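You operate a simulated robot arm through the tools that you are given. There is no shell and no other tool.

You run a simulated robot arm. Do the job below in one go: nothing can be reset, and whatever is moved stays where it is left.

JOB
Seat the sample vial, give it four drops of cloud tint and two of orange tint, then cap it.
Fine: vial pushed home in its block first; the collar shows the colour; each dropper back in its own bottle.

It is judged by the outcome, as a careful person would: the job done as asked, and still so three seconds after it is handed in. It fails if anything else is knocked over, pushed out of place, dropped, spilled or broken. Lids that push on must go on centred and level and be pressed home; caps that screw on are set level and turned clockwise until they are tight.

ROBOT AND FRAMES
A 6-joint arm with a two-finger parallel gripper, fixed in place. Base frame: the origin is at the foot of the arm, x ahead of it, y to its left, z up; the work surface is at about z = 0.85. Units: m, degrees, N and s.
With the tool pointing down near the work surface it reaches from about 0.36 to 0.76 m from the base axis. Its first joint turns from -66.0 to 66.0 degrees. Payload 2.45 kg.
The tool frame sits at the grasp point between the pads (the TCP): z along the fingers, y along the line on which they close. The tips reach 0.024 m beyond it. Largest opening 0.068 m; finger width 0.017, thickness 0.01; the body of the gripper, 0.04 by 0.07 m, starts 0.041 m behind the TCP.
Orientation is told as [roll, pitch, yaw] about the base's x, y, z axes, in that order, counted from this pose: with the fingers straight down and closing along the base's y, the tool's x points along the base's -x, its y along +y and its z along -z.

CONTROLS
- The arm moves only by the tool apply_moves. Its argument "plan" is a list of rows, each a list of 3 entries, a list of its own where there are three numbers: the shift along the tool's x, y, z in mm, then the turn, a rotation vector about the tool's x, y, z in degrees, then the finger opening in mm, from 0 to 68. In form: [[[x, y, z], [ax, ay, az], gripper], ...]. A call has 1 to 20 rows; each row is the pose to reach, as a shift and turn from the pose commanded when the call began, along the tool's axes at that moment. A row lasts 0.2 s, in which the tool goes at most 0.05 m and 8.6 degrees; a call with a longer step from one row to the next is refused whole, and so is a gripper value outside its range. A pose out of reach is approached as far as the arm can. The call stops where the force on the tool passes 40 N (or 10 N more than at its start, if that is more) or the arm is blocked; 0.2 s more then pass. The fingers move at their own pace (about 0.108 m/s each) and stop on an object; they squeeze with about 30 N. The grip force told is the motor's: it shows also when the fingers shut on nothing. Time passes only in rows, and 0.2 s behind the last, so rows that repeat a pose let the fingers close. The reply holds the time, the measured pose of the TCP, the force on the tool along the base axes, the opening and the grip force, in the units named above and with some noise, with the torque about the TCP (base axes, N m) and any sound that the robot's microphone picked up.
- Cameras (640 x 400 px; columns grow to the right, rows downward): "scene" is fixed at [0.1814, 0.4352, 1.4676]; the picture's right is [-0.54, -0.84, 0.00], its down [-0.50, 0.32, -0.81] and it looks along [0.68, -0.43, -0.59] (base axes); focal length 279 px, centre (320, 200). "wrist" rides on the gripper at [0.084, 0.011, -0.075] in the tool frame; the picture's right is [-0.13, 0.99, 0.00], its down [-0.60, -0.08, -0.79] and it looks along [-0.79, -0.10, 0.61] (tool axes); focal length 251 px, centre (320, 200). There is no depth. A picture from a camera that has moved, and an enlarged one, comes with that camera's place and axes in the base frame and with its lens. The place of the scene camera against the robot may be out by one fixed shift of up to 0.012 m in any direction.
- get_image(camera): a new picture of that camera. The clock stands still meanwhile.
- close_up(camera, box): a new picture of the part [left, top, right, bottom] of that camera's present view, enlarged. The clock stands still meanwhile.
- job_done(): hands the job in; it is judged then, once.

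Places have to be worked out from the pictures, the camera data and where the tool is seen. Open the gripper and draw the arm clear of the work before you hand the job in, unless the task says otherwise.

The tools are called after "Emit:" as name(argument=value, ...) on one line, values as JSON. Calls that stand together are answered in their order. apply_moves: Moves the arm, as the interface text tells. Its arguments: {"type":"object","properties":{"plan":{"type":"array","items":{"type":"array"}}},"required":["plan"]} The other tools are called the same way: get_image (camera) takes a picture; close_up (camera, box) takes an enlarged picture of a part of a camera's view; job_done () hands the job in.

At the start:

```text
time: 0.0
ee_pos: [0.4843, 0.1381, 1.2299]
tcp_rot: [0.1, -0.1, 0.0]
ft_force: [0.7, 0.1, -0.8]
torque: [-0.01, 0.0, -0.01]
finger_gap: 0.068
grasp_force: 0.1
```

scene: 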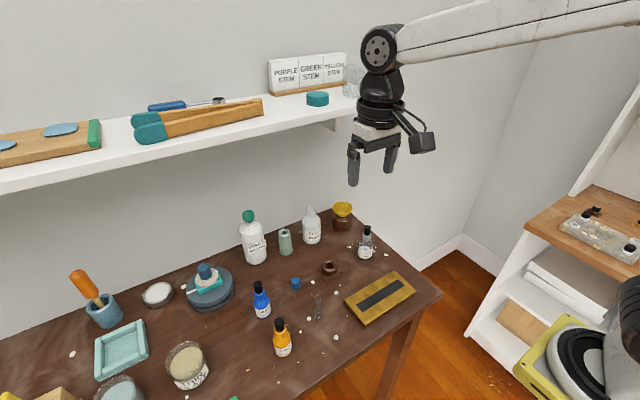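
wrist: 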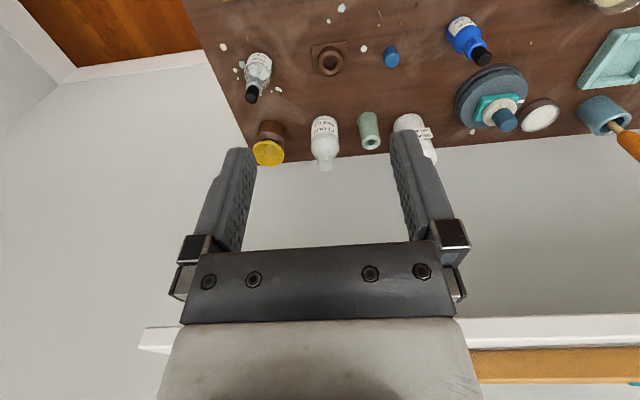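

I start by looking closer at the work surface to identify the vial, block, cap and dropper bottles.

Emit:
close_up(camera="scene", box=[220, 190, 440, 370])

Emit:
close_up(camera="scene", box=[240, 250, 350, 370])

Emit:
close_up(camera="wrist", box=[190, 0, 640, 200])

Emit:
close_up(camera="scene", box=[0, 200, 250, 400])

```text
2.22 times, centred on (330, 280) of scene
camera zoom: at [0.1814, 0.4352, 1.4676], right [-0.54, -0.84, 0.0], down [-0.5, 0.32, -0.81], along [0.68, -0.43, -0.59], focal length 619 px, centre (298, 22)
```

zoom: 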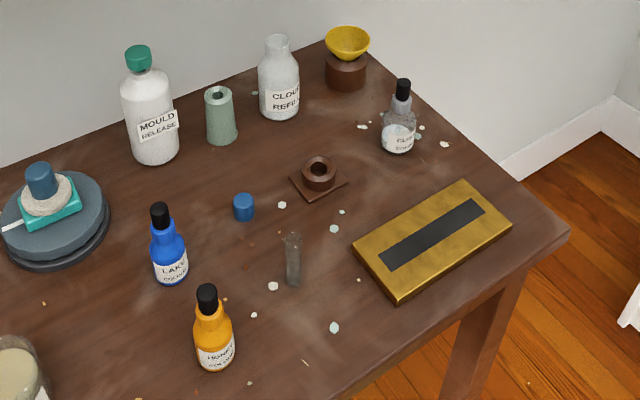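

```text
3.33 times, centred on (295, 310) of scene
camera zoom: at [0.1814, 0.4352, 1.4676], right [-0.54, -0.84, 0.0], down [-0.5, 0.32, -0.81], along [0.68, -0.43, -0.59], focal length 929 px, centre (403, -167)
```

zoom: 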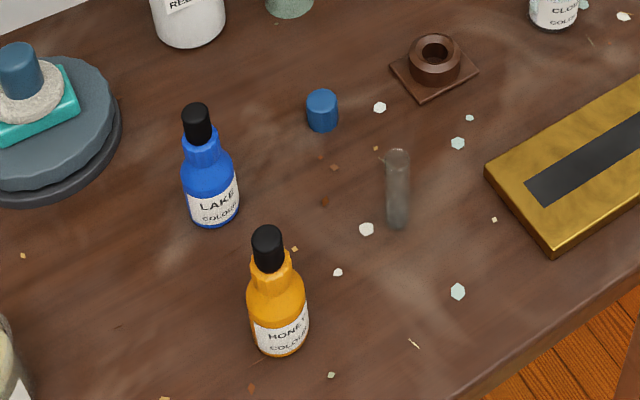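

```text
1.42 times, centred on (415, 100) of wrist
camera zoom: at [0.4, 0.1473, 1.3047], right [0.13, 0.99, 0.0], down [0.6, -0.08, 0.79], along [0.79, -0.1, -0.61], focal length 358 px, centre (185, 342)
```

zoom: 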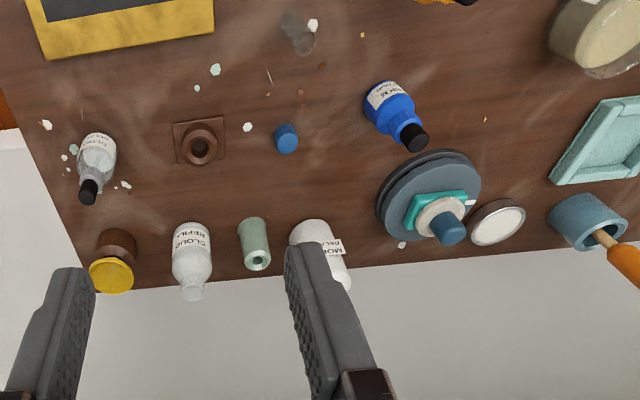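

```text
2.00 times, centred on (125, 300) of scene
camera zoom: at [0.1814, 0.4352, 1.4676], right [-0.54, -0.84, 0.0], down [-0.5, 0.32, -0.81], along [0.68, -0.43, -0.59], focal length 557 px, centre (710, 0)
```

zoom: 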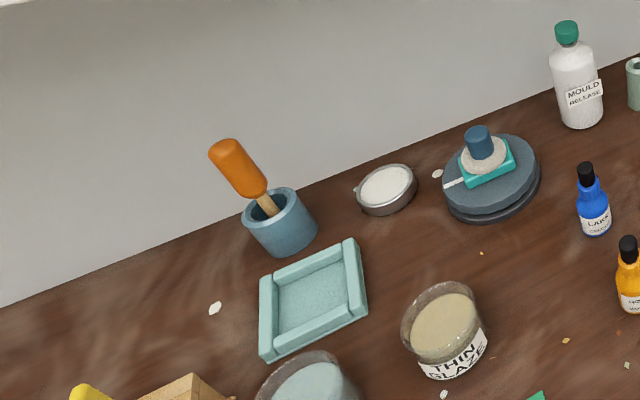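

Emit:
close_up(camera="scene", box=[340, 215, 390, 265])

Emit:
close_up(camera="scene", box=[245, 275, 305, 365])

Emit:
close_up(camera="scene", box=[280, 250, 350, 330])

Emit:
close_up(camera="scene", box=[260, 40, 360, 110])

```text
8.00 times, centred on (365, 240) of scene
camera zoom: at [0.1814, 0.4352, 1.4676], right [-0.54, -0.84, 0.0], down [-0.5, 0.32, -0.81], along [0.68, -0.43, -0.59], focal length 2229 px, centre (-40, -120)
```

zoom: 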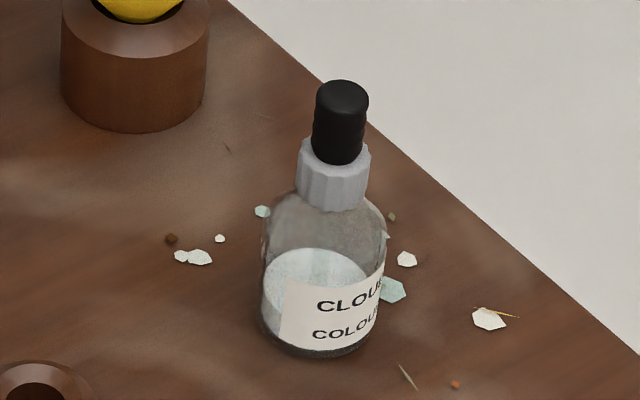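

```text
4.44 times, centred on (275, 320) of scene
camera zoom: at [0.1814, 0.4352, 1.4676], right [-0.54, -0.84, 0.0], down [-0.5, 0.32, -0.81], along [0.68, -0.43, -0.59], focal length 1238 px, centre (520, -333)
```

zoom: 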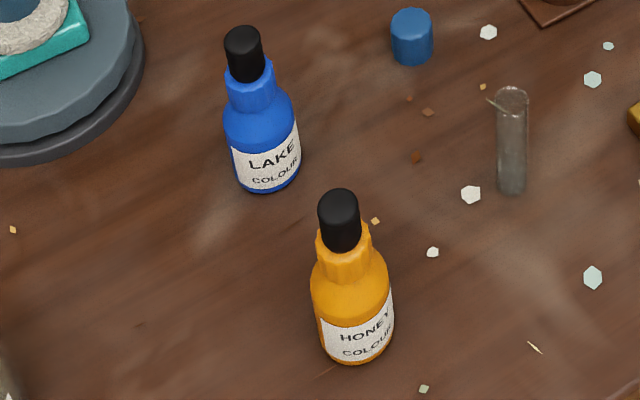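

```text
5.00 times, centred on (315, 290) of scene
camera zoom: at [0.1814, 0.4352, 1.4676], right [-0.54, -0.84, 0.0], down [-0.5, 0.32, -0.81], along [0.68, -0.43, -0.59], focal length 1393 px, centre (345, -250)
```

zoom: 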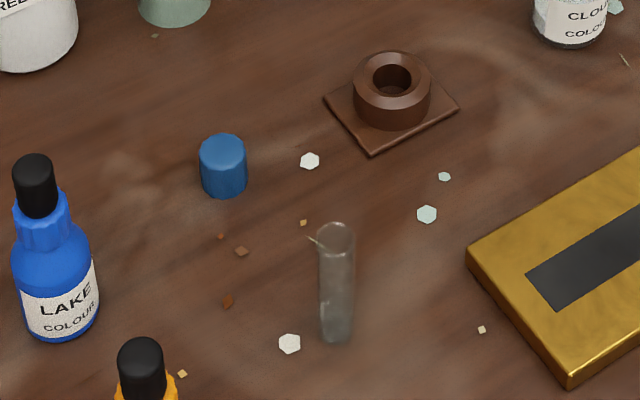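

```text
5.71 times, centred on (310, 75) of scene
camera zoom: at [0.1814, 0.4352, 1.4676], right [-0.54, -0.84, 0.0], down [-0.5, 0.32, -0.81], along [0.68, -0.43, -0.59], focal length 1592 px, centre (377, 914)
```

zoom: 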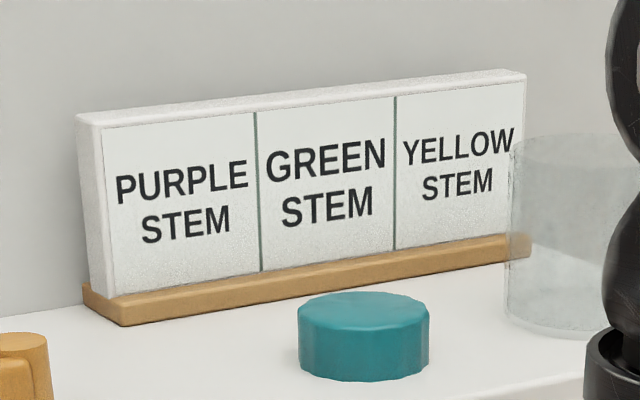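

The table is clear: vial standing near (0.497, 0.239), brown block near (0.595, 0.139), blue cap near (0.602, 0.243), cloud dropper bottle near (0.585, 0.020) and the orange-collared one near (0.468, 0.346). I move high above the vial first, to look at it from the wrist camera.

Emit:
apply_moves(plan=[[[-2, 15, 30], [0, 0, 0], 68], [[-4, 30, 60], [0, 0, 0], 68], [[-6, 50, 90], [0, 0, 0], 68], [[-8, 70, 120], [0, 0, 0], 68], [[-10, 85, 150], [0, 0, 0], 68], [[-12, 95, 175], [0, 0, 0], 68], [[-12.7, 100.9, 195], [0, 0, 0], 68], [[-12.7, 100.9, 200], [0, 0, 0], 68]])

Emit:
get_image(camera="wrist")

Emit:
get_image(camera="scene")

```text
time: 1.8
ee_pos: [0.4972, 0.2378, 1.0298]
tcp_rot: [0.2, -0.3, 0.0]
ft_force: [-1.0, 0.3, 0.0]
torque: [0.01, 0.02, -0.02]
finger_gap: 0.0682
grasp_force: 0.0
```

```text
taken
camera wrist: at [0.4133, 0.2483, 1.1048], right [0.13, 0.99, 0.0], down [0.6, -0.08, 0.8], along [0.79, -0.1, -0.61], focal length 251 px, centre (320, 200)
```

wrist: 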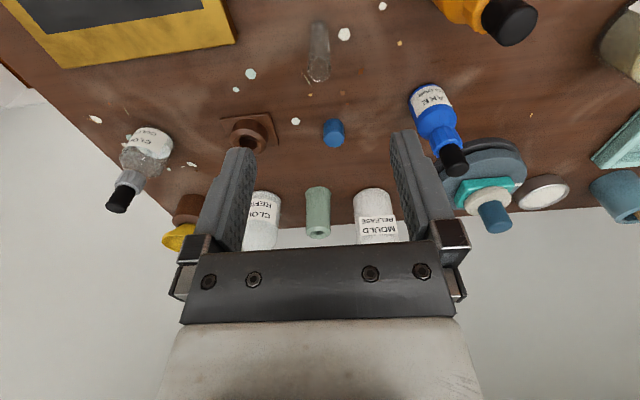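

```text
taken
```

scene: 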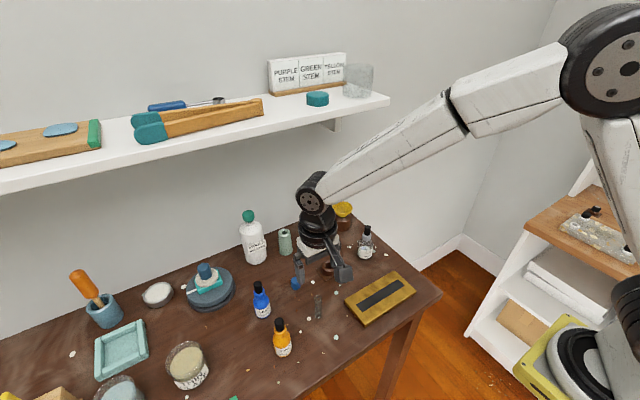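

The vial shows standing between the fingers' line. I enlarge the wrist view to measure the vial, block and bottles.

Emit:
close_up(camera="wrist", box=[280, 0, 360, 100])

Emit:
close_up(camera="wrist", box=[210, 90, 360, 170])

Emit:
close_up(camera="wrist", box=[90, 110, 190, 220])

Emit:
close_up(camera="wrist", box=[400, 0, 560, 180])

```text
4.00 times, centred on (320, 50) of wrist
camera zoom: at [0.4133, 0.2483, 1.1048], right [0.13, 0.99, 0.0], down [0.6, -0.08, 0.8], along [0.79, -0.1, -0.61], focal length 1006 px, centre (320, 800)
```

zoom: 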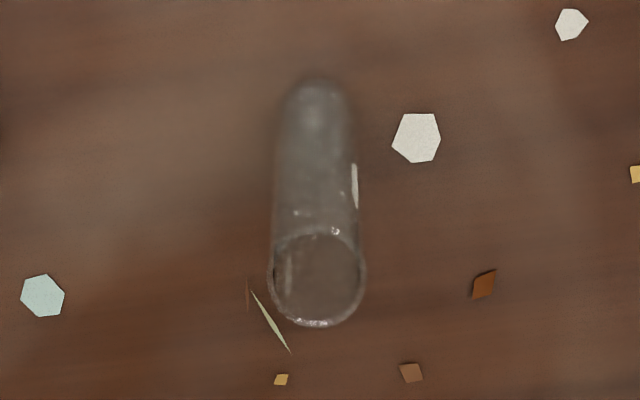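

```text
4.27 times, centred on (285, 130) of wrist
camera zoom: at [0.4133, 0.2483, 1.1048], right [0.13, 0.99, 0.0], down [0.6, -0.08, 0.8], along [0.79, -0.1, -0.61], focal length 1073 px, centre (469, 499)
```

zoom: 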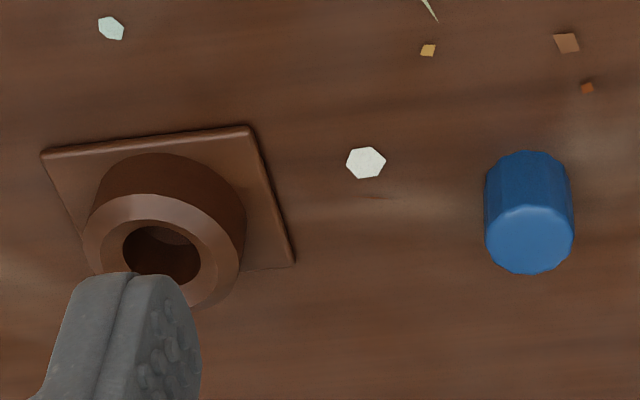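

```text
3.64 times, centred on (140, 165) of wrist
camera zoom: at [0.4133, 0.2483, 1.1048], right [0.13, 0.99, 0.0], down [0.6, -0.08, 0.8], along [0.79, -0.1, -0.61], focal length 914 px, centre (974, 327)
```

zoom: 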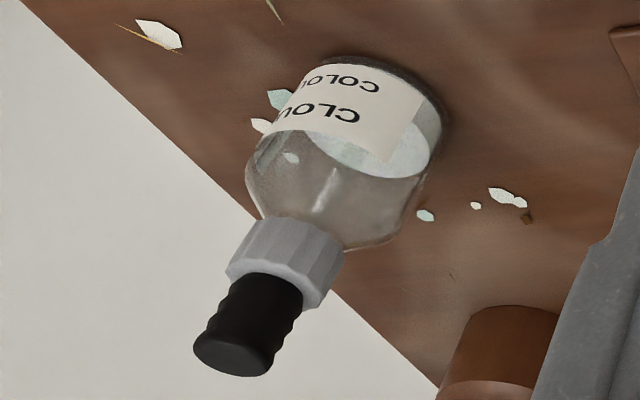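

```text
2.22 times, centred on (480, 90) of wrist
camera zoom: at [0.4133, 0.2483, 1.1048], right [0.13, 0.99, 0.0], down [0.6, -0.08, 0.8], along [0.79, -0.1, -0.61], focal length 559 px, centre (-36, 444)
```

zoom: 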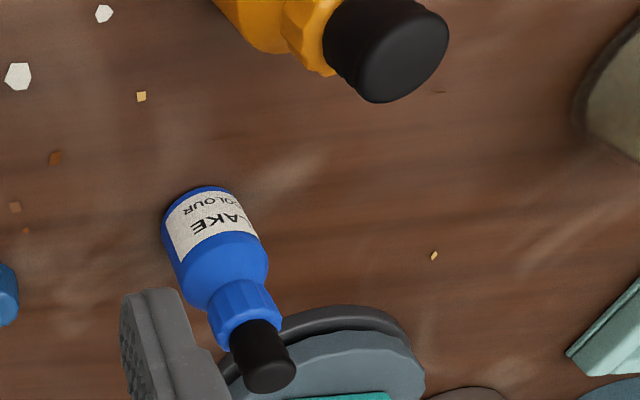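

The vial sits within about 2 mm of the tool axis (about -1.6 mm in x, -0.8 mm in y), 16.8 mm wide, rim near z=0.929. I descend around it to TCP z≈0.917 and close gently.

Emit:
apply_moves(plan=[[[1.6, -0.8, 30], [0, 0, 0], 68], [[1.6, -0.8, 60], [0, 0, 0], 68], [[1.6, -0.8, 90], [0, 0, 0], 68], [[1.6, -0.8, 113], [0, 0, 0], 68], [[1.6, -0.8, 113], [0, 0, 0], 40], [[1.6, -0.8, 113], [0, 0, 0], 26], [[1.6, -0.8, 113], [0, 0, 0], 20]])

Emit:
get_image(camera="wrist")

Emit:
close_up(camera="scene", box=[270, 230, 370, 330])

```text
time: 3.4
ee_pos: [0.4972, 0.2385, 0.9153]
tcp_rot: [0.0, -0.1, 0.1]
ft_force: [0.3, -0.2, 0.8]
torque: [0.01, 0.0, 0.0]
finger_gap: 0.0202
grasp_force: 0.1
```

```text
taken
camera wrist: at [0.412, 0.2483, 0.9913], right [0.13, 0.99, 0.0], down [0.6, -0.08, 0.79], along [0.79, -0.1, -0.61], focal length 251 px, centre (320, 200)
```

wrist: 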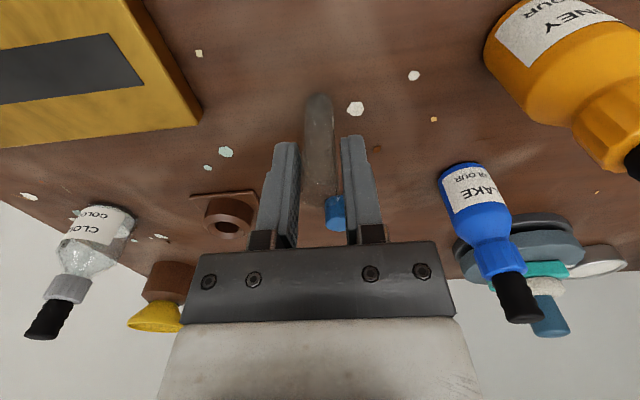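

```text
4.00 times, centred on (320, 280) of scene
camera zoom: at [0.1814, 0.4352, 1.4676], right [-0.54, -0.84, 0.0], down [-0.5, 0.32, -0.81], along [0.68, -0.43, -0.59], focal length 1114 px, centre (320, -120)
```

zoom: 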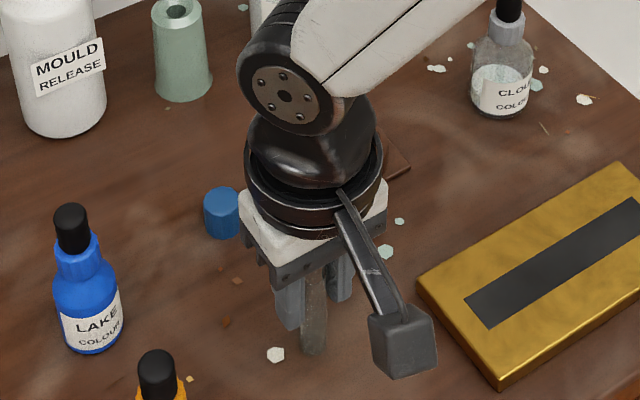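

Emit:
close_up(camera="wrist", box=[240, 80, 400, 250])

```text
2.35 times, centred on (320, 165) of wrist
camera zoom: at [0.412, 0.2483, 0.9913], right [0.13, 0.99, 0.0], down [0.6, -0.08, 0.79], along [0.79, -0.1, -0.61], focal length 592 px, centre (320, 282)
```

zoom: 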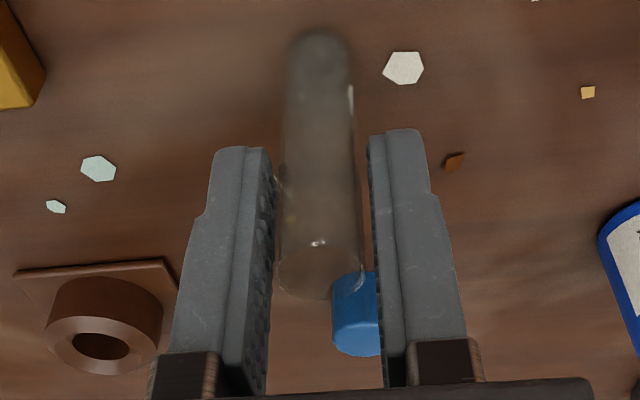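

The vial stands centred between the fingers, rim about 10 mm above the TCP. I close onto it.

Emit:
apply_moves(plan=[[[0, 0, 0], [0, 0, 0], 18], [[0, 0, 0], [0, 0, 0], 16], [[0, 0, 0], [0, 0, 0], 14], [[0, 0, 0], [0, 0, 0], 14]])

Emit:
close_up(camera="wrist", box=[240, 80, 400, 250])

```text
time: 4.4
ee_pos: [0.4964, 0.2372, 0.915]
tcp_rot: [0.1, -0.1, 0.0]
ft_force: [-0.3, 0.9, 0.5]
torque: [0.0, 0.01, -0.01]
finger_gap: 0.0162
grasp_force: 16.2
```

```text
2.35 times, centred on (320, 165) of wrist
camera zoom: at [0.412, 0.2483, 0.9914], right [0.13, 0.99, 0.0], down [0.6, -0.08, 0.79], along [0.79, -0.1, -0.61], focal length 592 px, centre (320, 282)
```

zoom: 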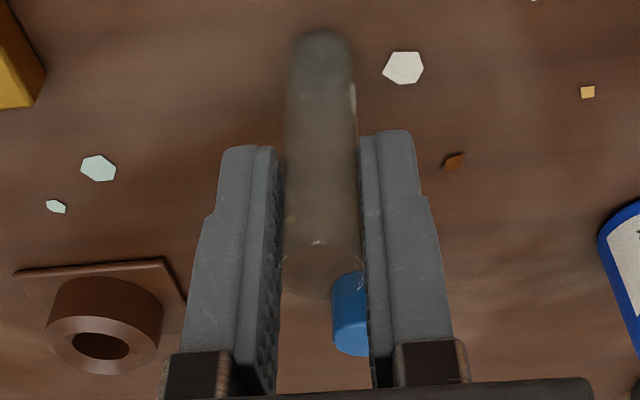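

Gripped at 16.2 mm with 16 N (force grows with the commanded squeeze, useful later). I lift 60 mm and carry the vial over the block at about (0.594, 0.139).

Emit:
apply_moves(plan=[[[0, 0, -20], [0, 0, 0], 13.5], [[0, 0, -40], [0, 0, 0], 13.5], [[0, 0, -60], [0, 0, 0], 13.5], [[-16, -16, -60], [0, 0, 0], 13.5], [[-36, -36, -60], [0, 0, 0], 13.5], [[-56, -56, -60], [0, 0, 0], 13.5], [[-76, -76, -60], [0, 0, 0], 13.5], [[-90, -90, -60], [0, 0, 0], 13.5], [[-98.3, -98.1, -60], [0, 0, 0], 13.5], [[-98.3, -98.1, -60], [0, 0, 0], 13.5]])

Emit:
get_image(camera="wrist")

Emit:
close_up(camera="wrist", box=[240, 60, 400, 200])

Emit:
close_up(camera="scene", box=[290, 210, 370, 290])

```text
time: 6.6
ee_pos: [0.5943, 0.1394, 0.9784]
tcp_rot: [0.2, -0.1, 0.0]
ft_force: [1.0, 1.0, -1.0]
torque: [0.03, 0.02, 0.02]
finger_gap: 0.0162
grasp_force: 16.6
```

```text
taken
camera wrist: at [0.5105, 0.1489, 1.0521], right [0.13, 0.99, 0.0], down [0.6, -0.08, 0.79], along [0.79, -0.1, -0.61], focal length 251 px, centre (320, 200)
```

wrist: 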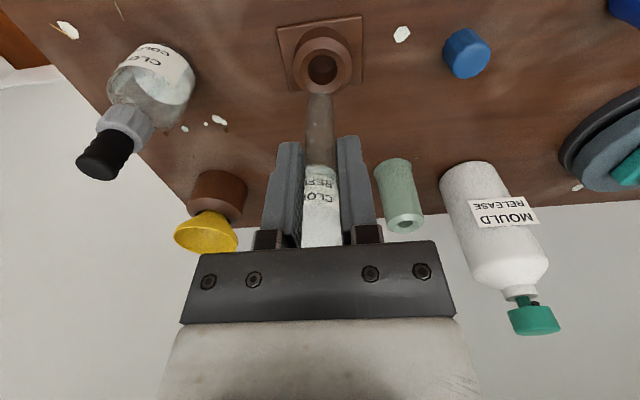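

```text
2.86 times, centred on (320, 130) of wrist
camera zoom: at [0.5105, 0.1489, 1.0521], right [0.13, 0.99, 0.0], down [0.6, -0.08, 0.79], along [0.79, -0.1, -0.61], focal length 718 px, centre (320, 400)
```

zoom: 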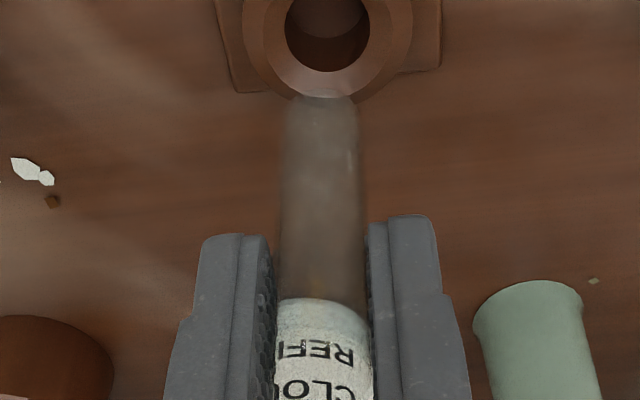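

```text
5.00 times, centred on (330, 250) of scene
camera zoom: at [0.1814, 0.4352, 1.4676], right [-0.54, -0.84, 0.0], down [-0.5, 0.32, -0.81], along [0.68, -0.43, -0.59], focal length 1393 px, centre (270, -50)
```

zoom: 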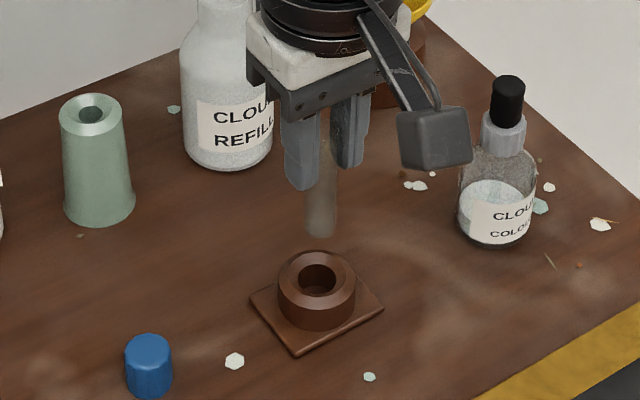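

Emit:
close_up(camera="wrist", box=[260, 0, 380, 120])

```text
3.33 times, centred on (320, 60) of wrist
camera zoom: at [0.5105, 0.1489, 1.0521], right [0.13, 0.99, 0.0], down [0.6, -0.08, 0.79], along [0.79, -0.1, -0.61], focal length 838 px, centre (320, 667)
```

zoom: 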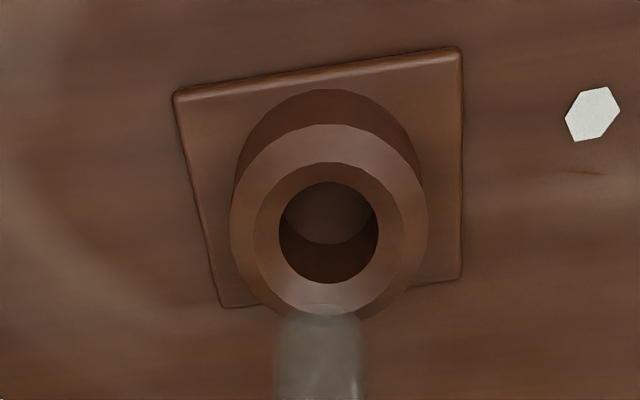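

The block's funnel-shaped hole sits about 1.5–1.8 mm to +y of the vial; x agrees within a couple of mm and the mouth is chamfered. I shift +1.5 mm in y and descend most of the way in small steps.

Emit:
apply_moves(plan=[[[0, 1.5, 0], [0, 0, 0], 12.5], [[0, 1.5, 12], [0, 0, 0], 12.5], [[0, 1.5, 24], [0, 0, 0], 12.5], [[0, 1.5, 32], [0, 0, 0], 12.5], [[0, 1.5, 38], [0, 0, 0], 12.5], [[0, 1.5, 38], [0, 0, 0], 12.5]])

Emit:
close_up(camera="wrist", box=[240, 40, 400, 200])

Emit:
close_up(camera="scene", box=[300, 230, 360, 290])

```text
time: 8.0
ee_pos: [0.5941, 0.1418, 0.9389]
tcp_rot: [0.1, -0.2, 0.0]
ft_force: [0.0, -0.2, -0.4]
torque: [0.02, 0.02, -0.04]
finger_gap: 0.0164
grasp_force: 15.9
```

```text
2.50 times, centred on (320, 120) of wrist
camera zoom: at [0.51, 0.1511, 1.0144], right [0.13, 0.99, 0.0], down [0.6, -0.08, 0.79], along [0.79, -0.1, -0.61], focal length 629 px, centre (320, 400)
```

zoom: 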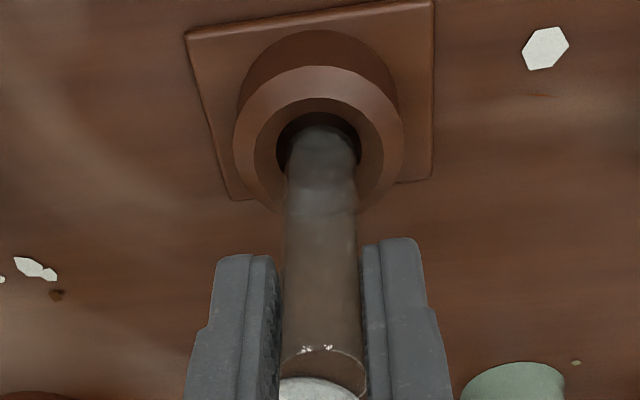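

```text
6.67 times, centred on (330, 260) of scene
camera zoom: at [0.1814, 0.4352, 1.4676], right [-0.54, -0.84, 0.0], down [-0.5, 0.32, -0.81], along [0.68, -0.43, -0.59], focal length 1857 px, centre (253, -200)
```

zoom: 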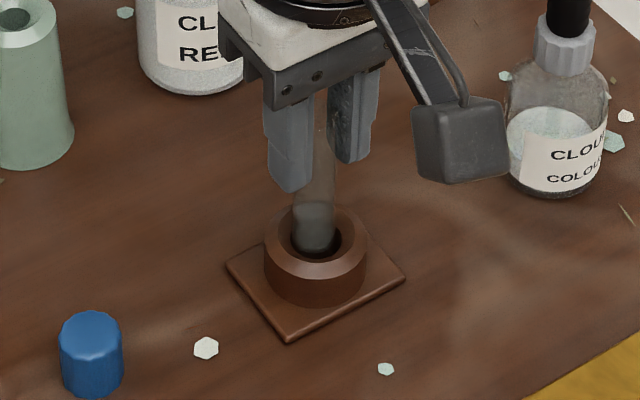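

The vial's foot is inside the mouth of the hole and centred in both views. I keep going down slowly, watching the force.

Emit:
apply_moves(plan=[[[0, 0, 4], [0, 0, 0], 12], [[0, 0, 8], [0, 0, 0], 12], [[0, 0, 12], [0, 0, 0], 12], [[0, 0, 12], [0, 0, 0], 12]])

Emit:
close_up(camera="wrist", box=[240, 40, 400, 200])

Emit:
close_up(camera="scene", box=[300, 230, 360, 290])

```text
time: 9.0
ee_pos: [0.5929, 0.1392, 0.9266]
tcp_rot: [0.1, -0.2, -0.1]
ft_force: [-1.0, -0.2, -0.2]
torque: [-0.01, 0.01, 0.01]
finger_gap: 0.0162
grasp_force: 15.8
```

```text
2.50 times, centred on (320, 120) of wrist
camera zoom: at [0.5101, 0.1512, 1.0017], right [0.13, 0.99, 0.0], down [0.6, -0.08, 0.79], along [0.79, -0.1, -0.61], focal length 629 px, centre (320, 400)
```

zoom: 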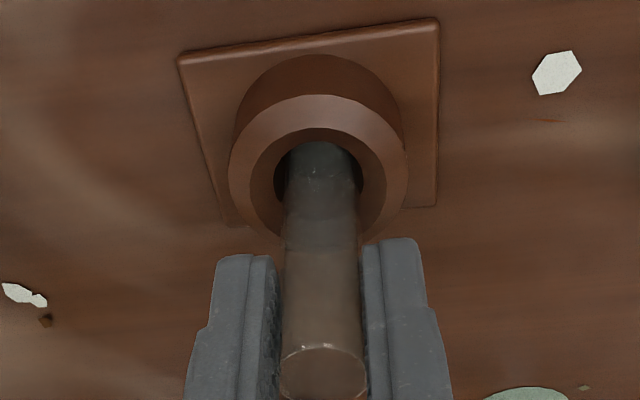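

```text
6.67 times, centred on (330, 260) of scene
camera zoom: at [0.1814, 0.4352, 1.4676], right [-0.54, -0.84, 0.0], down [-0.5, 0.32, -0.81], along [0.68, -0.43, -0.59], focal length 1857 px, centre (253, -200)
```

zoom: 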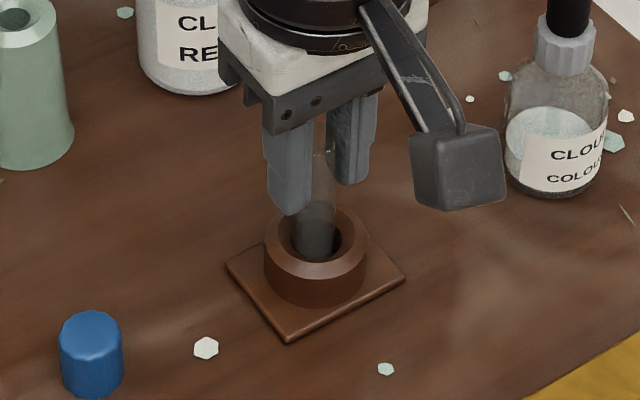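

Still free, no contact force yet, and the gaps left and right of the vial are about equal. I continue down until it seats.

Emit:
apply_moves(plan=[[[0, 0, 3], [0, 0, 0], 12], [[0, 0, 6], [0, 0, 0], 12], [[0, 0, 8], [0, 0, 0], 12], [[0, 0, 10], [0, 0, 0], 12], [[0, 0, 10], [0, 0, 0], 12]])

Emit:
close_up(camera="wrist", box=[240, 40, 400, 200])

Emit:
close_up(camera="scene", box=[300, 230, 360, 290])

```text
time: 10.2
ee_pos: [0.5951, 0.141, 0.9193]
tcp_rot: [0.0, -0.2, 0.0]
ft_force: [-8.3, -0.9, 11.7]
torque: [0.23, 0.03, 0.06]
finger_gap: 0.0162
grasp_force: 16.4
stopped in row 5: the force on the tool passed its limit at 42 N (the readings are from after the stop); the commanded pose is now the measured one
```

```text
2.50 times, centred on (320, 120) of wrist
camera zoom: at [0.5105, 0.151, 0.9948], right [0.13, 0.99, 0.0], down [0.6, -0.08, 0.8], along [0.79, -0.1, -0.61], focal length 629 px, centre (320, 400)
```

zoom: 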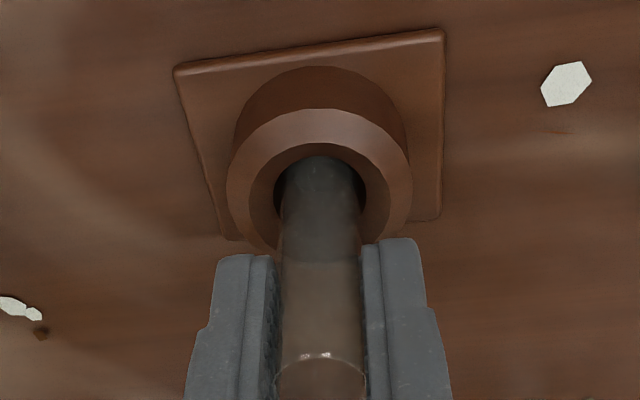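

```text
6.67 times, centred on (330, 260) of scene
camera zoom: at [0.181, 0.4351, 1.4677], right [-0.54, -0.84, 0.0], down [-0.5, 0.32, -0.81], along [0.68, -0.43, -0.59], focal length 1857 px, centre (253, -200)
```

zoom: 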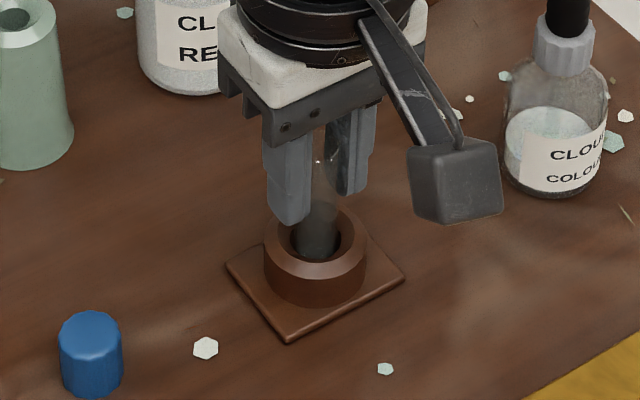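

It met the floor of the bore (42 N push, vial slipped ~2 mm in the grip, its foot near z≈0.856), with a sideways force of -8 N in x. I ease 1 mm toward -x to centre it and press again lightly.

Emit:
apply_moves(plan=[[[1, 0, -0.5], [0, 0, 0], 12], [[1, 0, 0.5], [0, 0, 0], 12], [[1, 0, 1.5], [0, 0, 0], 12], [[1, 0, 1.5], [0, 0, 0], 12]])

Emit:
close_up(camera="scene", box=[300, 230, 360, 290])

Emit:
close_up(camera="wrist", box=[240, 40, 400, 200])

```text
time: 11.2
ee_pos: [0.5955, 0.1416, 0.9188]
tcp_rot: [0.1, -0.5, -0.1]
ft_force: [-10.9, -8.5, 37.0]
torque: [-0.43, 0.35, 0.02]
finger_gap: 0.0162
grasp_force: 15.9
```

```text
6.67 times, centred on (330, 260) of scene
camera zoom: at [0.1804, 0.4348, 1.4678], right [-0.54, -0.84, 0.0], down [-0.5, 0.32, -0.81], along [0.68, -0.43, -0.59], focal length 1857 px, centre (253, -200)
```

zoom: 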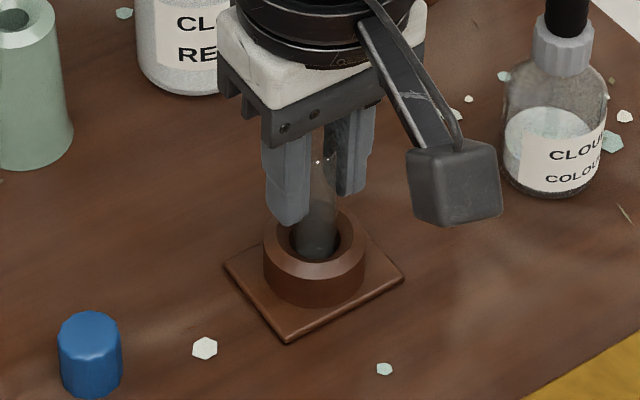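

```text
2.50 times, centred on (320, 120) of wrist
camera zoom: at [0.5102, 0.151, 0.9943], right [0.13, 0.99, 0.0], down [0.6, -0.08, 0.8], along [0.79, -0.1, -0.6], focal length 629 px, centre (320, 400)
```

zoom: 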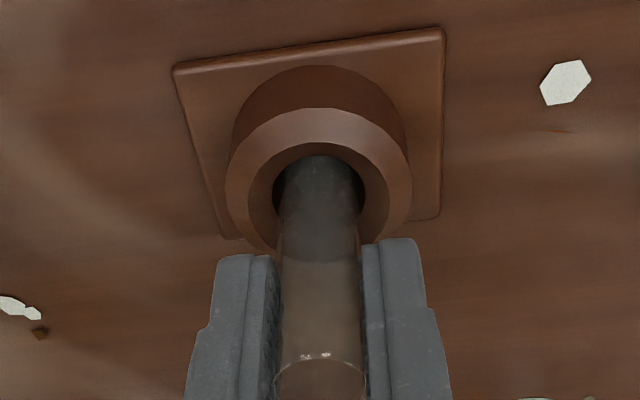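

The push holds at 37 N with almost no further travel, so the vial seems bottomed. I relieve the load, open the fingers slightly, lift clear and look at how it sits.

Emit:
apply_moves(plan=[[[0, 0, -1], [0, 0, 0], 12], [[0, 0, -1.5], [0, 0, 0], 12], [[0, 0, -1.5], [0, 0, 0], 18], [[0, 0, -1.5], [0, 0, 0], 30], [[0, 0, -1.5], [0, 0, 0], 40], [[0, 0, -25], [0, 0, 0], 40], [[0, 0, -55], [0, 0, 0], 40], [[0, 0, -80], [0, 0, 0], 40], [[0, 0, -100], [0, 0, 0], 40]])

Emit:
get_image(camera="wrist")

Emit:
close_up(camera="scene", box=[300, 230, 360, 290])

Emit:
close_up(camera="wrist", box=[270, 0, 370, 120])

```text
time: 13.2
ee_pos: [0.5939, 0.1427, 1.017]
tcp_rot: [0.0, -0.2, 0.0]
ft_force: [-0.1, -0.6, 0.5]
torque: [0.01, 0.0, -0.02]
finger_gap: 0.0401
grasp_force: 0.1
```

```text
taken
camera wrist: at [0.5094, 0.1518, 1.0926], right [0.13, 0.99, 0.0], down [0.6, -0.08, 0.8], along [0.79, -0.1, -0.6], focal length 251 px, centre (320, 200)
```

wrist: 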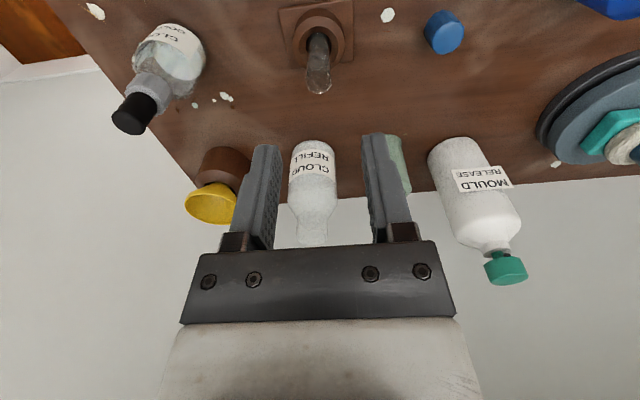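

```text
6.67 times, centred on (330, 260) of scene
camera zoom: at [0.1814, 0.4352, 1.4676], right [-0.54, -0.84, 0.0], down [-0.5, 0.32, -0.81], along [0.68, -0.43, -0.59], focal length 1857 px, centre (253, -200)
```

zoom: 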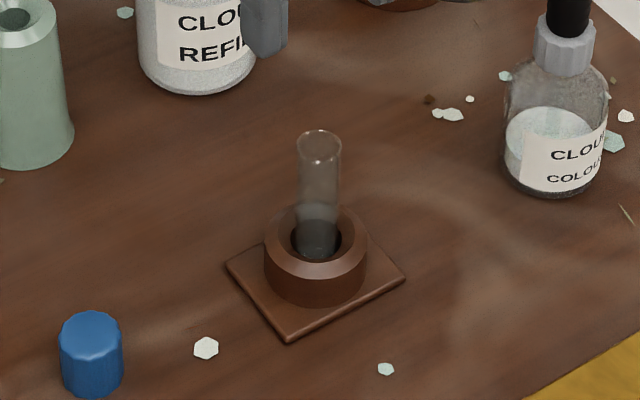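

```text
3.33 times, centred on (320, 60) of wrist
camera zoom: at [0.5094, 0.1518, 1.0926], right [0.13, 0.99, 0.0], down [0.6, -0.08, 0.8], along [0.79, -0.1, -0.6], focal length 838 px, centre (320, 667)
```

zoom: 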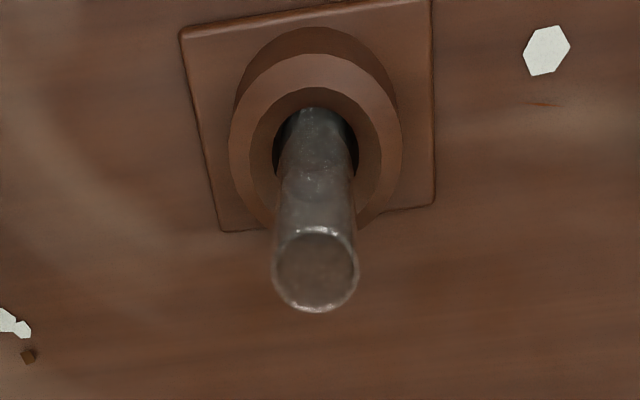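

The vial stands upright in the block. To be sure it's home, I close the fingers and press straight down on its rim with the flat tips, reading force and height.

Emit:
apply_moves(plan=[[[0, -0.8, 0], [0, 0, 0], 10], [[0, -0.8, 20], [0, 0, 0], 0], [[0, -0.8, 40], [0, 0, 0], 0], [[0, -0.8, 54], [0, 0, 0], 0], [[0, -0.8, 57], [0, 0, 0], 0], [[0, -0.8, 59], [0, 0, 0], 0], [[0, -0.8, 59], [0, 0, 0], 0]])

Emit:
close_up(camera="wrist", box=[240, 40, 400, 200])

Emit:
close_up(camera="scene", box=[300, 220, 360, 280])

```text
time: 14.8
ee_pos: [0.5946, 0.1391, 0.9584]
tcp_rot: [0.2, -0.3, 0.0]
ft_force: [-0.4, -0.5, 0.5]
torque: [-0.04, 0.03, 0.01]
finger_gap: 0.0
grasp_force: 23.8
```

```text
2.50 times, centred on (320, 120) of wrist
camera zoom: at [0.5098, 0.1503, 1.0337], right [0.13, 0.99, 0.0], down [0.6, -0.08, 0.8], along [0.79, -0.1, -0.6], focal length 629 px, centre (320, 400)
```

zoom: 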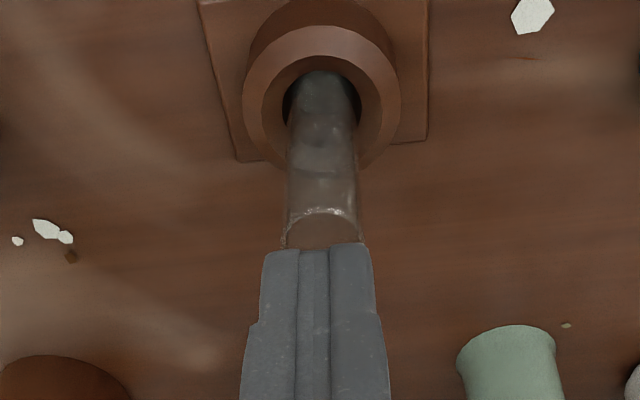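

```text
6.67 times, centred on (330, 250) of scene
camera zoom: at [0.1814, 0.4352, 1.4676], right [-0.54, -0.84, 0.0], down [-0.5, 0.32, -0.81], along [0.68, -0.43, -0.59], focal length 1857 px, centre (253, -133)
```

zoom: 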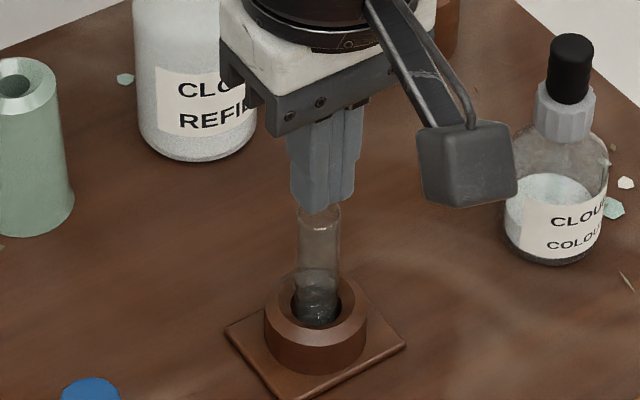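

Tips are just above and centred on the rim. I press down in 1 mm steps.

Emit:
apply_moves(plan=[[[0, 0, 1], [0, 0, 0], 0], [[0, 0, 2], [0, 0, 0], 0], [[0, 0, 3], [0, 0, 0], 0], [[0, 0, 4], [0, 0, 0], 0], [[0, 0, 5], [0, 0, 0], 0], [[0, 0, 5], [0, 0, 0], 0]])

Emit:
close_up(camera="wrist", box=[240, 40, 400, 200])

Emit:
close_up(camera="scene", box=[300, 220, 360, 280])

```text
time: 16.2
ee_pos: [0.5932, 0.1402, 0.9541]
tcp_rot: [0.1, -0.3, -0.1]
ft_force: [-0.7, -0.1, 1.1]
torque: [0.01, 0.0, 0.0]
finger_gap: 0.0
grasp_force: 23.8
```

```text
2.50 times, centred on (320, 120) of wrist
camera zoom: at [0.5094, 0.1503, 1.0287], right [0.13, 0.99, 0.0], down [0.6, -0.08, 0.8], along [0.79, -0.1, -0.6], focal length 629 px, centre (320, 400)
```

zoom: 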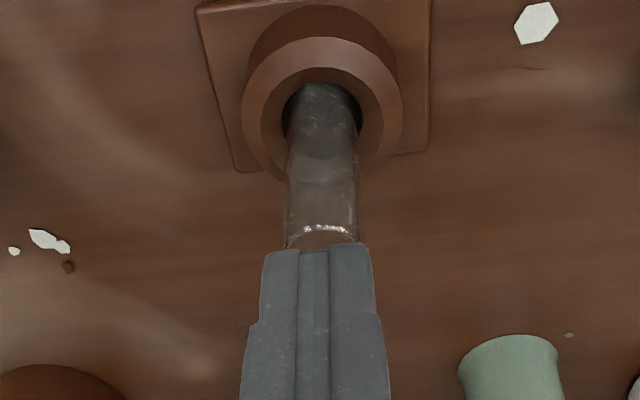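

```text
6.67 times, centred on (330, 250) of scene
camera zoom: at [0.1814, 0.4352, 1.4676], right [-0.54, -0.84, 0.0], down [-0.5, 0.32, -0.81], along [0.68, -0.43, -0.59], focal length 1857 px, centre (253, -133)
```

zoom: 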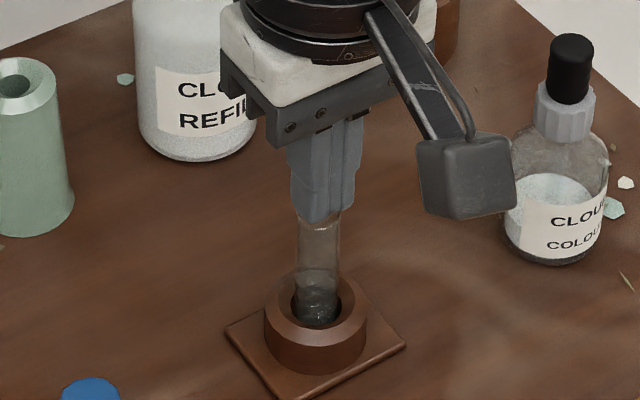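

No contact yet at tip height ~0.930. I continue in 1 mm steps.

Emit:
apply_moves(plan=[[[0, 0, 1], [0, 0, 0], 0], [[0, 0, 2], [0, 0, 0], 0], [[0, 0, 3], [0, 0, 0], 0], [[0, 0, 4], [0, 0, 0], 0], [[0, 0, 5], [0, 0, 0], 0], [[0, 0, 6], [0, 0, 0], 0], [[0, 0, 7], [0, 0, 0], 0]])

Emit:
close_up(camera="wrist", box=[240, 40, 400, 200])

Emit:
close_up(camera="scene", box=[300, 220, 360, 280])

```text
time: 17.9
ee_pos: [0.5946, 0.1395, 0.95]
tcp_rot: [0.0, -0.6, -0.1]
ft_force: [-4.1, -1.5, 7.6]
torque: [0.0, 0.11, -0.01]
finger_gap: 0.0
grasp_force: 23.5
stopped in row 7: the force on the tool passed its limit at 41 N (the readings are from after the stop); the commanded pose is now the measured one
```

```text
2.50 times, centred on (320, 120) of wrist
camera zoom: at [0.5103, 0.1509, 1.0252], right [0.13, 0.99, 0.0], down [0.6, -0.08, 0.8], along [0.79, -0.1, -0.6], focal length 629 px, centre (320, 400)
```

zoom: 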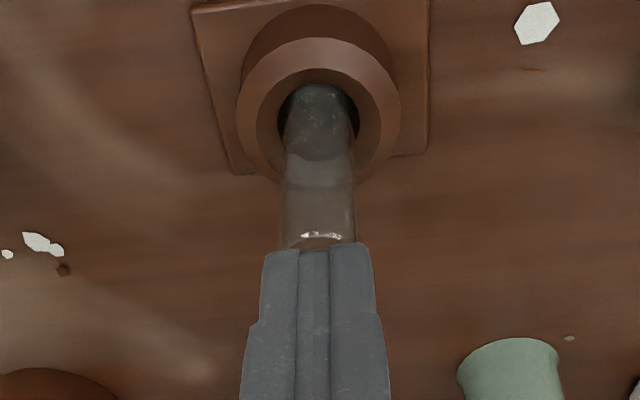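

```text
6.67 times, centred on (330, 250) of scene
camera zoom: at [0.1811, 0.4352, 1.4676], right [-0.54, -0.84, 0.0], down [-0.5, 0.32, -0.81], along [0.68, -0.43, -0.59], focal length 1857 px, centre (253, -133)
```

zoom: 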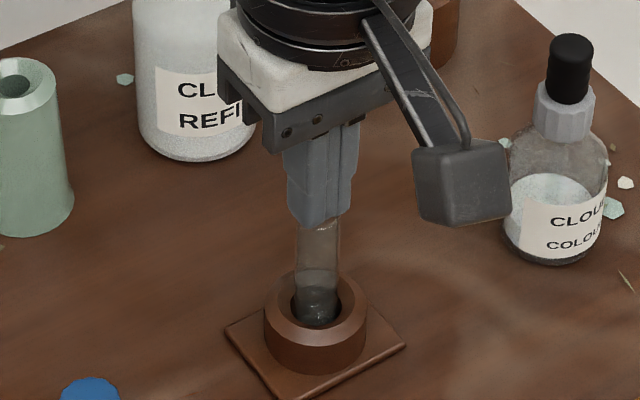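

Firm contact at tip height ≈0.926 with 41 N and no travel: the rim is only as high as when the vial stood on the table, so it is home. I lift straight off and look.

Emit:
apply_moves(plan=[[[0, 0, -3], [0, 0, 0], 0], [[0, 0, -15], [0, 0, 0], 0], [[0, 0, -40], [0, 0, 0], 0], [[0, 0, -70], [0, 0, 0], 0], [[0, 0, -100], [0, 0, 0], 20], [[0, 0, -120], [0, 0, 0], 40]])

Emit:
get_image(camera="wrist")

Emit:
close_up(camera="scene", box=[290, 210, 390, 290])

```text
time: 19.3
ee_pos: [0.5935, 0.1404, 1.0695]
tcp_rot: [0.0, -0.5, 0.0]
ft_force: [0.5, -0.7, -0.1]
torque: [-0.03, -0.01, -0.01]
finger_gap: 0.04
grasp_force: 0.1
```

```text
taken
camera wrist: at [0.5095, 0.1509, 1.1447], right [0.13, 0.99, 0.0], down [0.6, -0.08, 0.8], along [0.79, -0.1, -0.6], focal length 251 px, centre (320, 200)
```

wrist: 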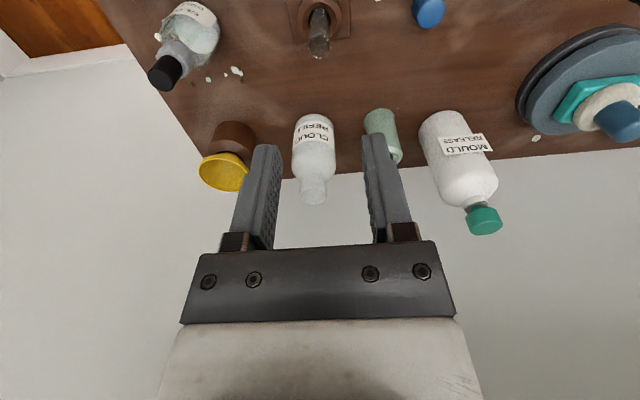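

```text
5.00 times, centred on (340, 250) of scene
camera zoom: at [0.1814, 0.4352, 1.4676], right [-0.54, -0.84, 0.0], down [-0.5, 0.32, -0.81], along [0.68, -0.43, -0.59], focal length 1393 px, centre (220, -50)
```

zoom: 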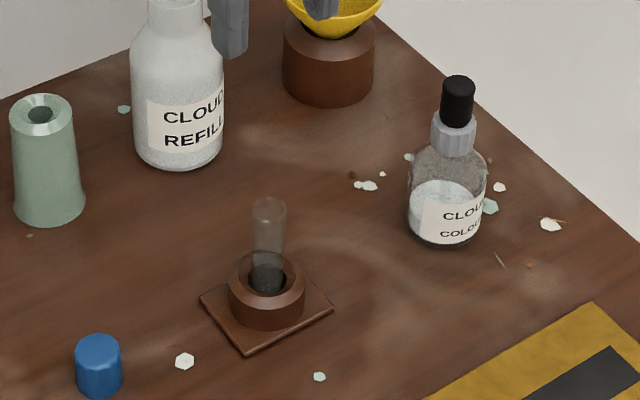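

The vial stands upright and home. Next the cloud-colour dropper bottle: I move above it (about (0.586, 0.020)), levelling the slight pitch drift, and look at its bulb from the wrist.

Emit:
apply_moves(plan=[[[2, -30, 0], [0, 0.2, 0], 50], [[4, -60, 0], [0, 0.4, 0], 50], [[6, -90, 0], [0, 0.4, 0], 50], [[7.5, -112, 0], [0, 0.4, 0], 50], [[7.5, -120.9, 0], [0, 0.4, 0], 50], [[7.5, -120.9, 0], [0, 0.4, 0], 50]])

Emit:
get_image(camera="wrist")

Emit:
close_up(camera="wrist", box=[260, 0, 380, 130])

Emit:
get_image(camera="scene")

```text
time: 20.7
ee_pos: [0.5865, 0.0197, 1.0685]
tcp_rot: [0.1, 0.0, 0.1]
ft_force: [-0.1, -0.8, 0.4]
torque: [-0.01, 0.02, -0.01]
finger_gap: 0.0502
grasp_force: 0.1
```

```text
taken
camera wrist: at [0.5024, 0.0295, 1.1452], right [0.13, 0.99, 0.0], down [0.6, -0.08, 0.79], along [0.79, -0.1, -0.61], focal length 251 px, centre (320, 200)
```

wrist: 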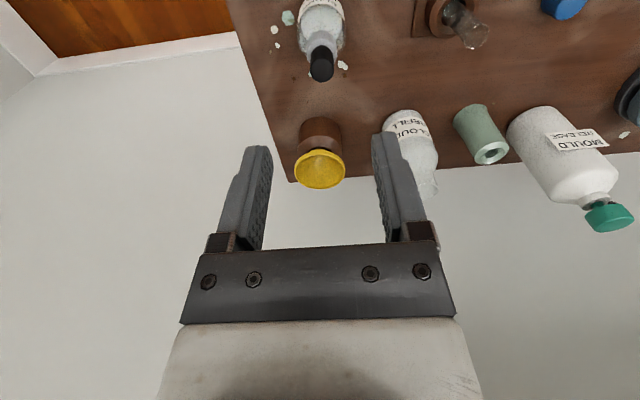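

```text
3.08 times, centred on (320, 65) of wrist
camera zoom: at [0.5024, 0.0295, 1.1452], right [0.13, 0.99, 0.0], down [0.6, -0.08, 0.79], along [0.79, -0.1, -0.61], focal length 774 px, centre (320, 615)
```

zoom: 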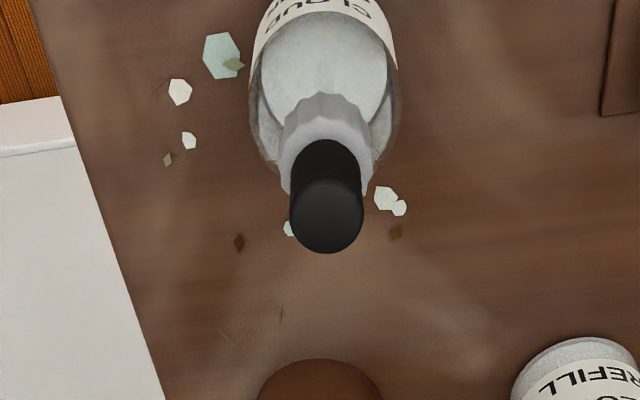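

```text
taken
```

scene: 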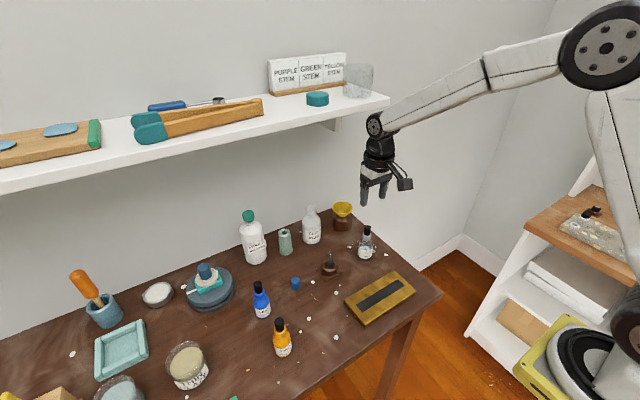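

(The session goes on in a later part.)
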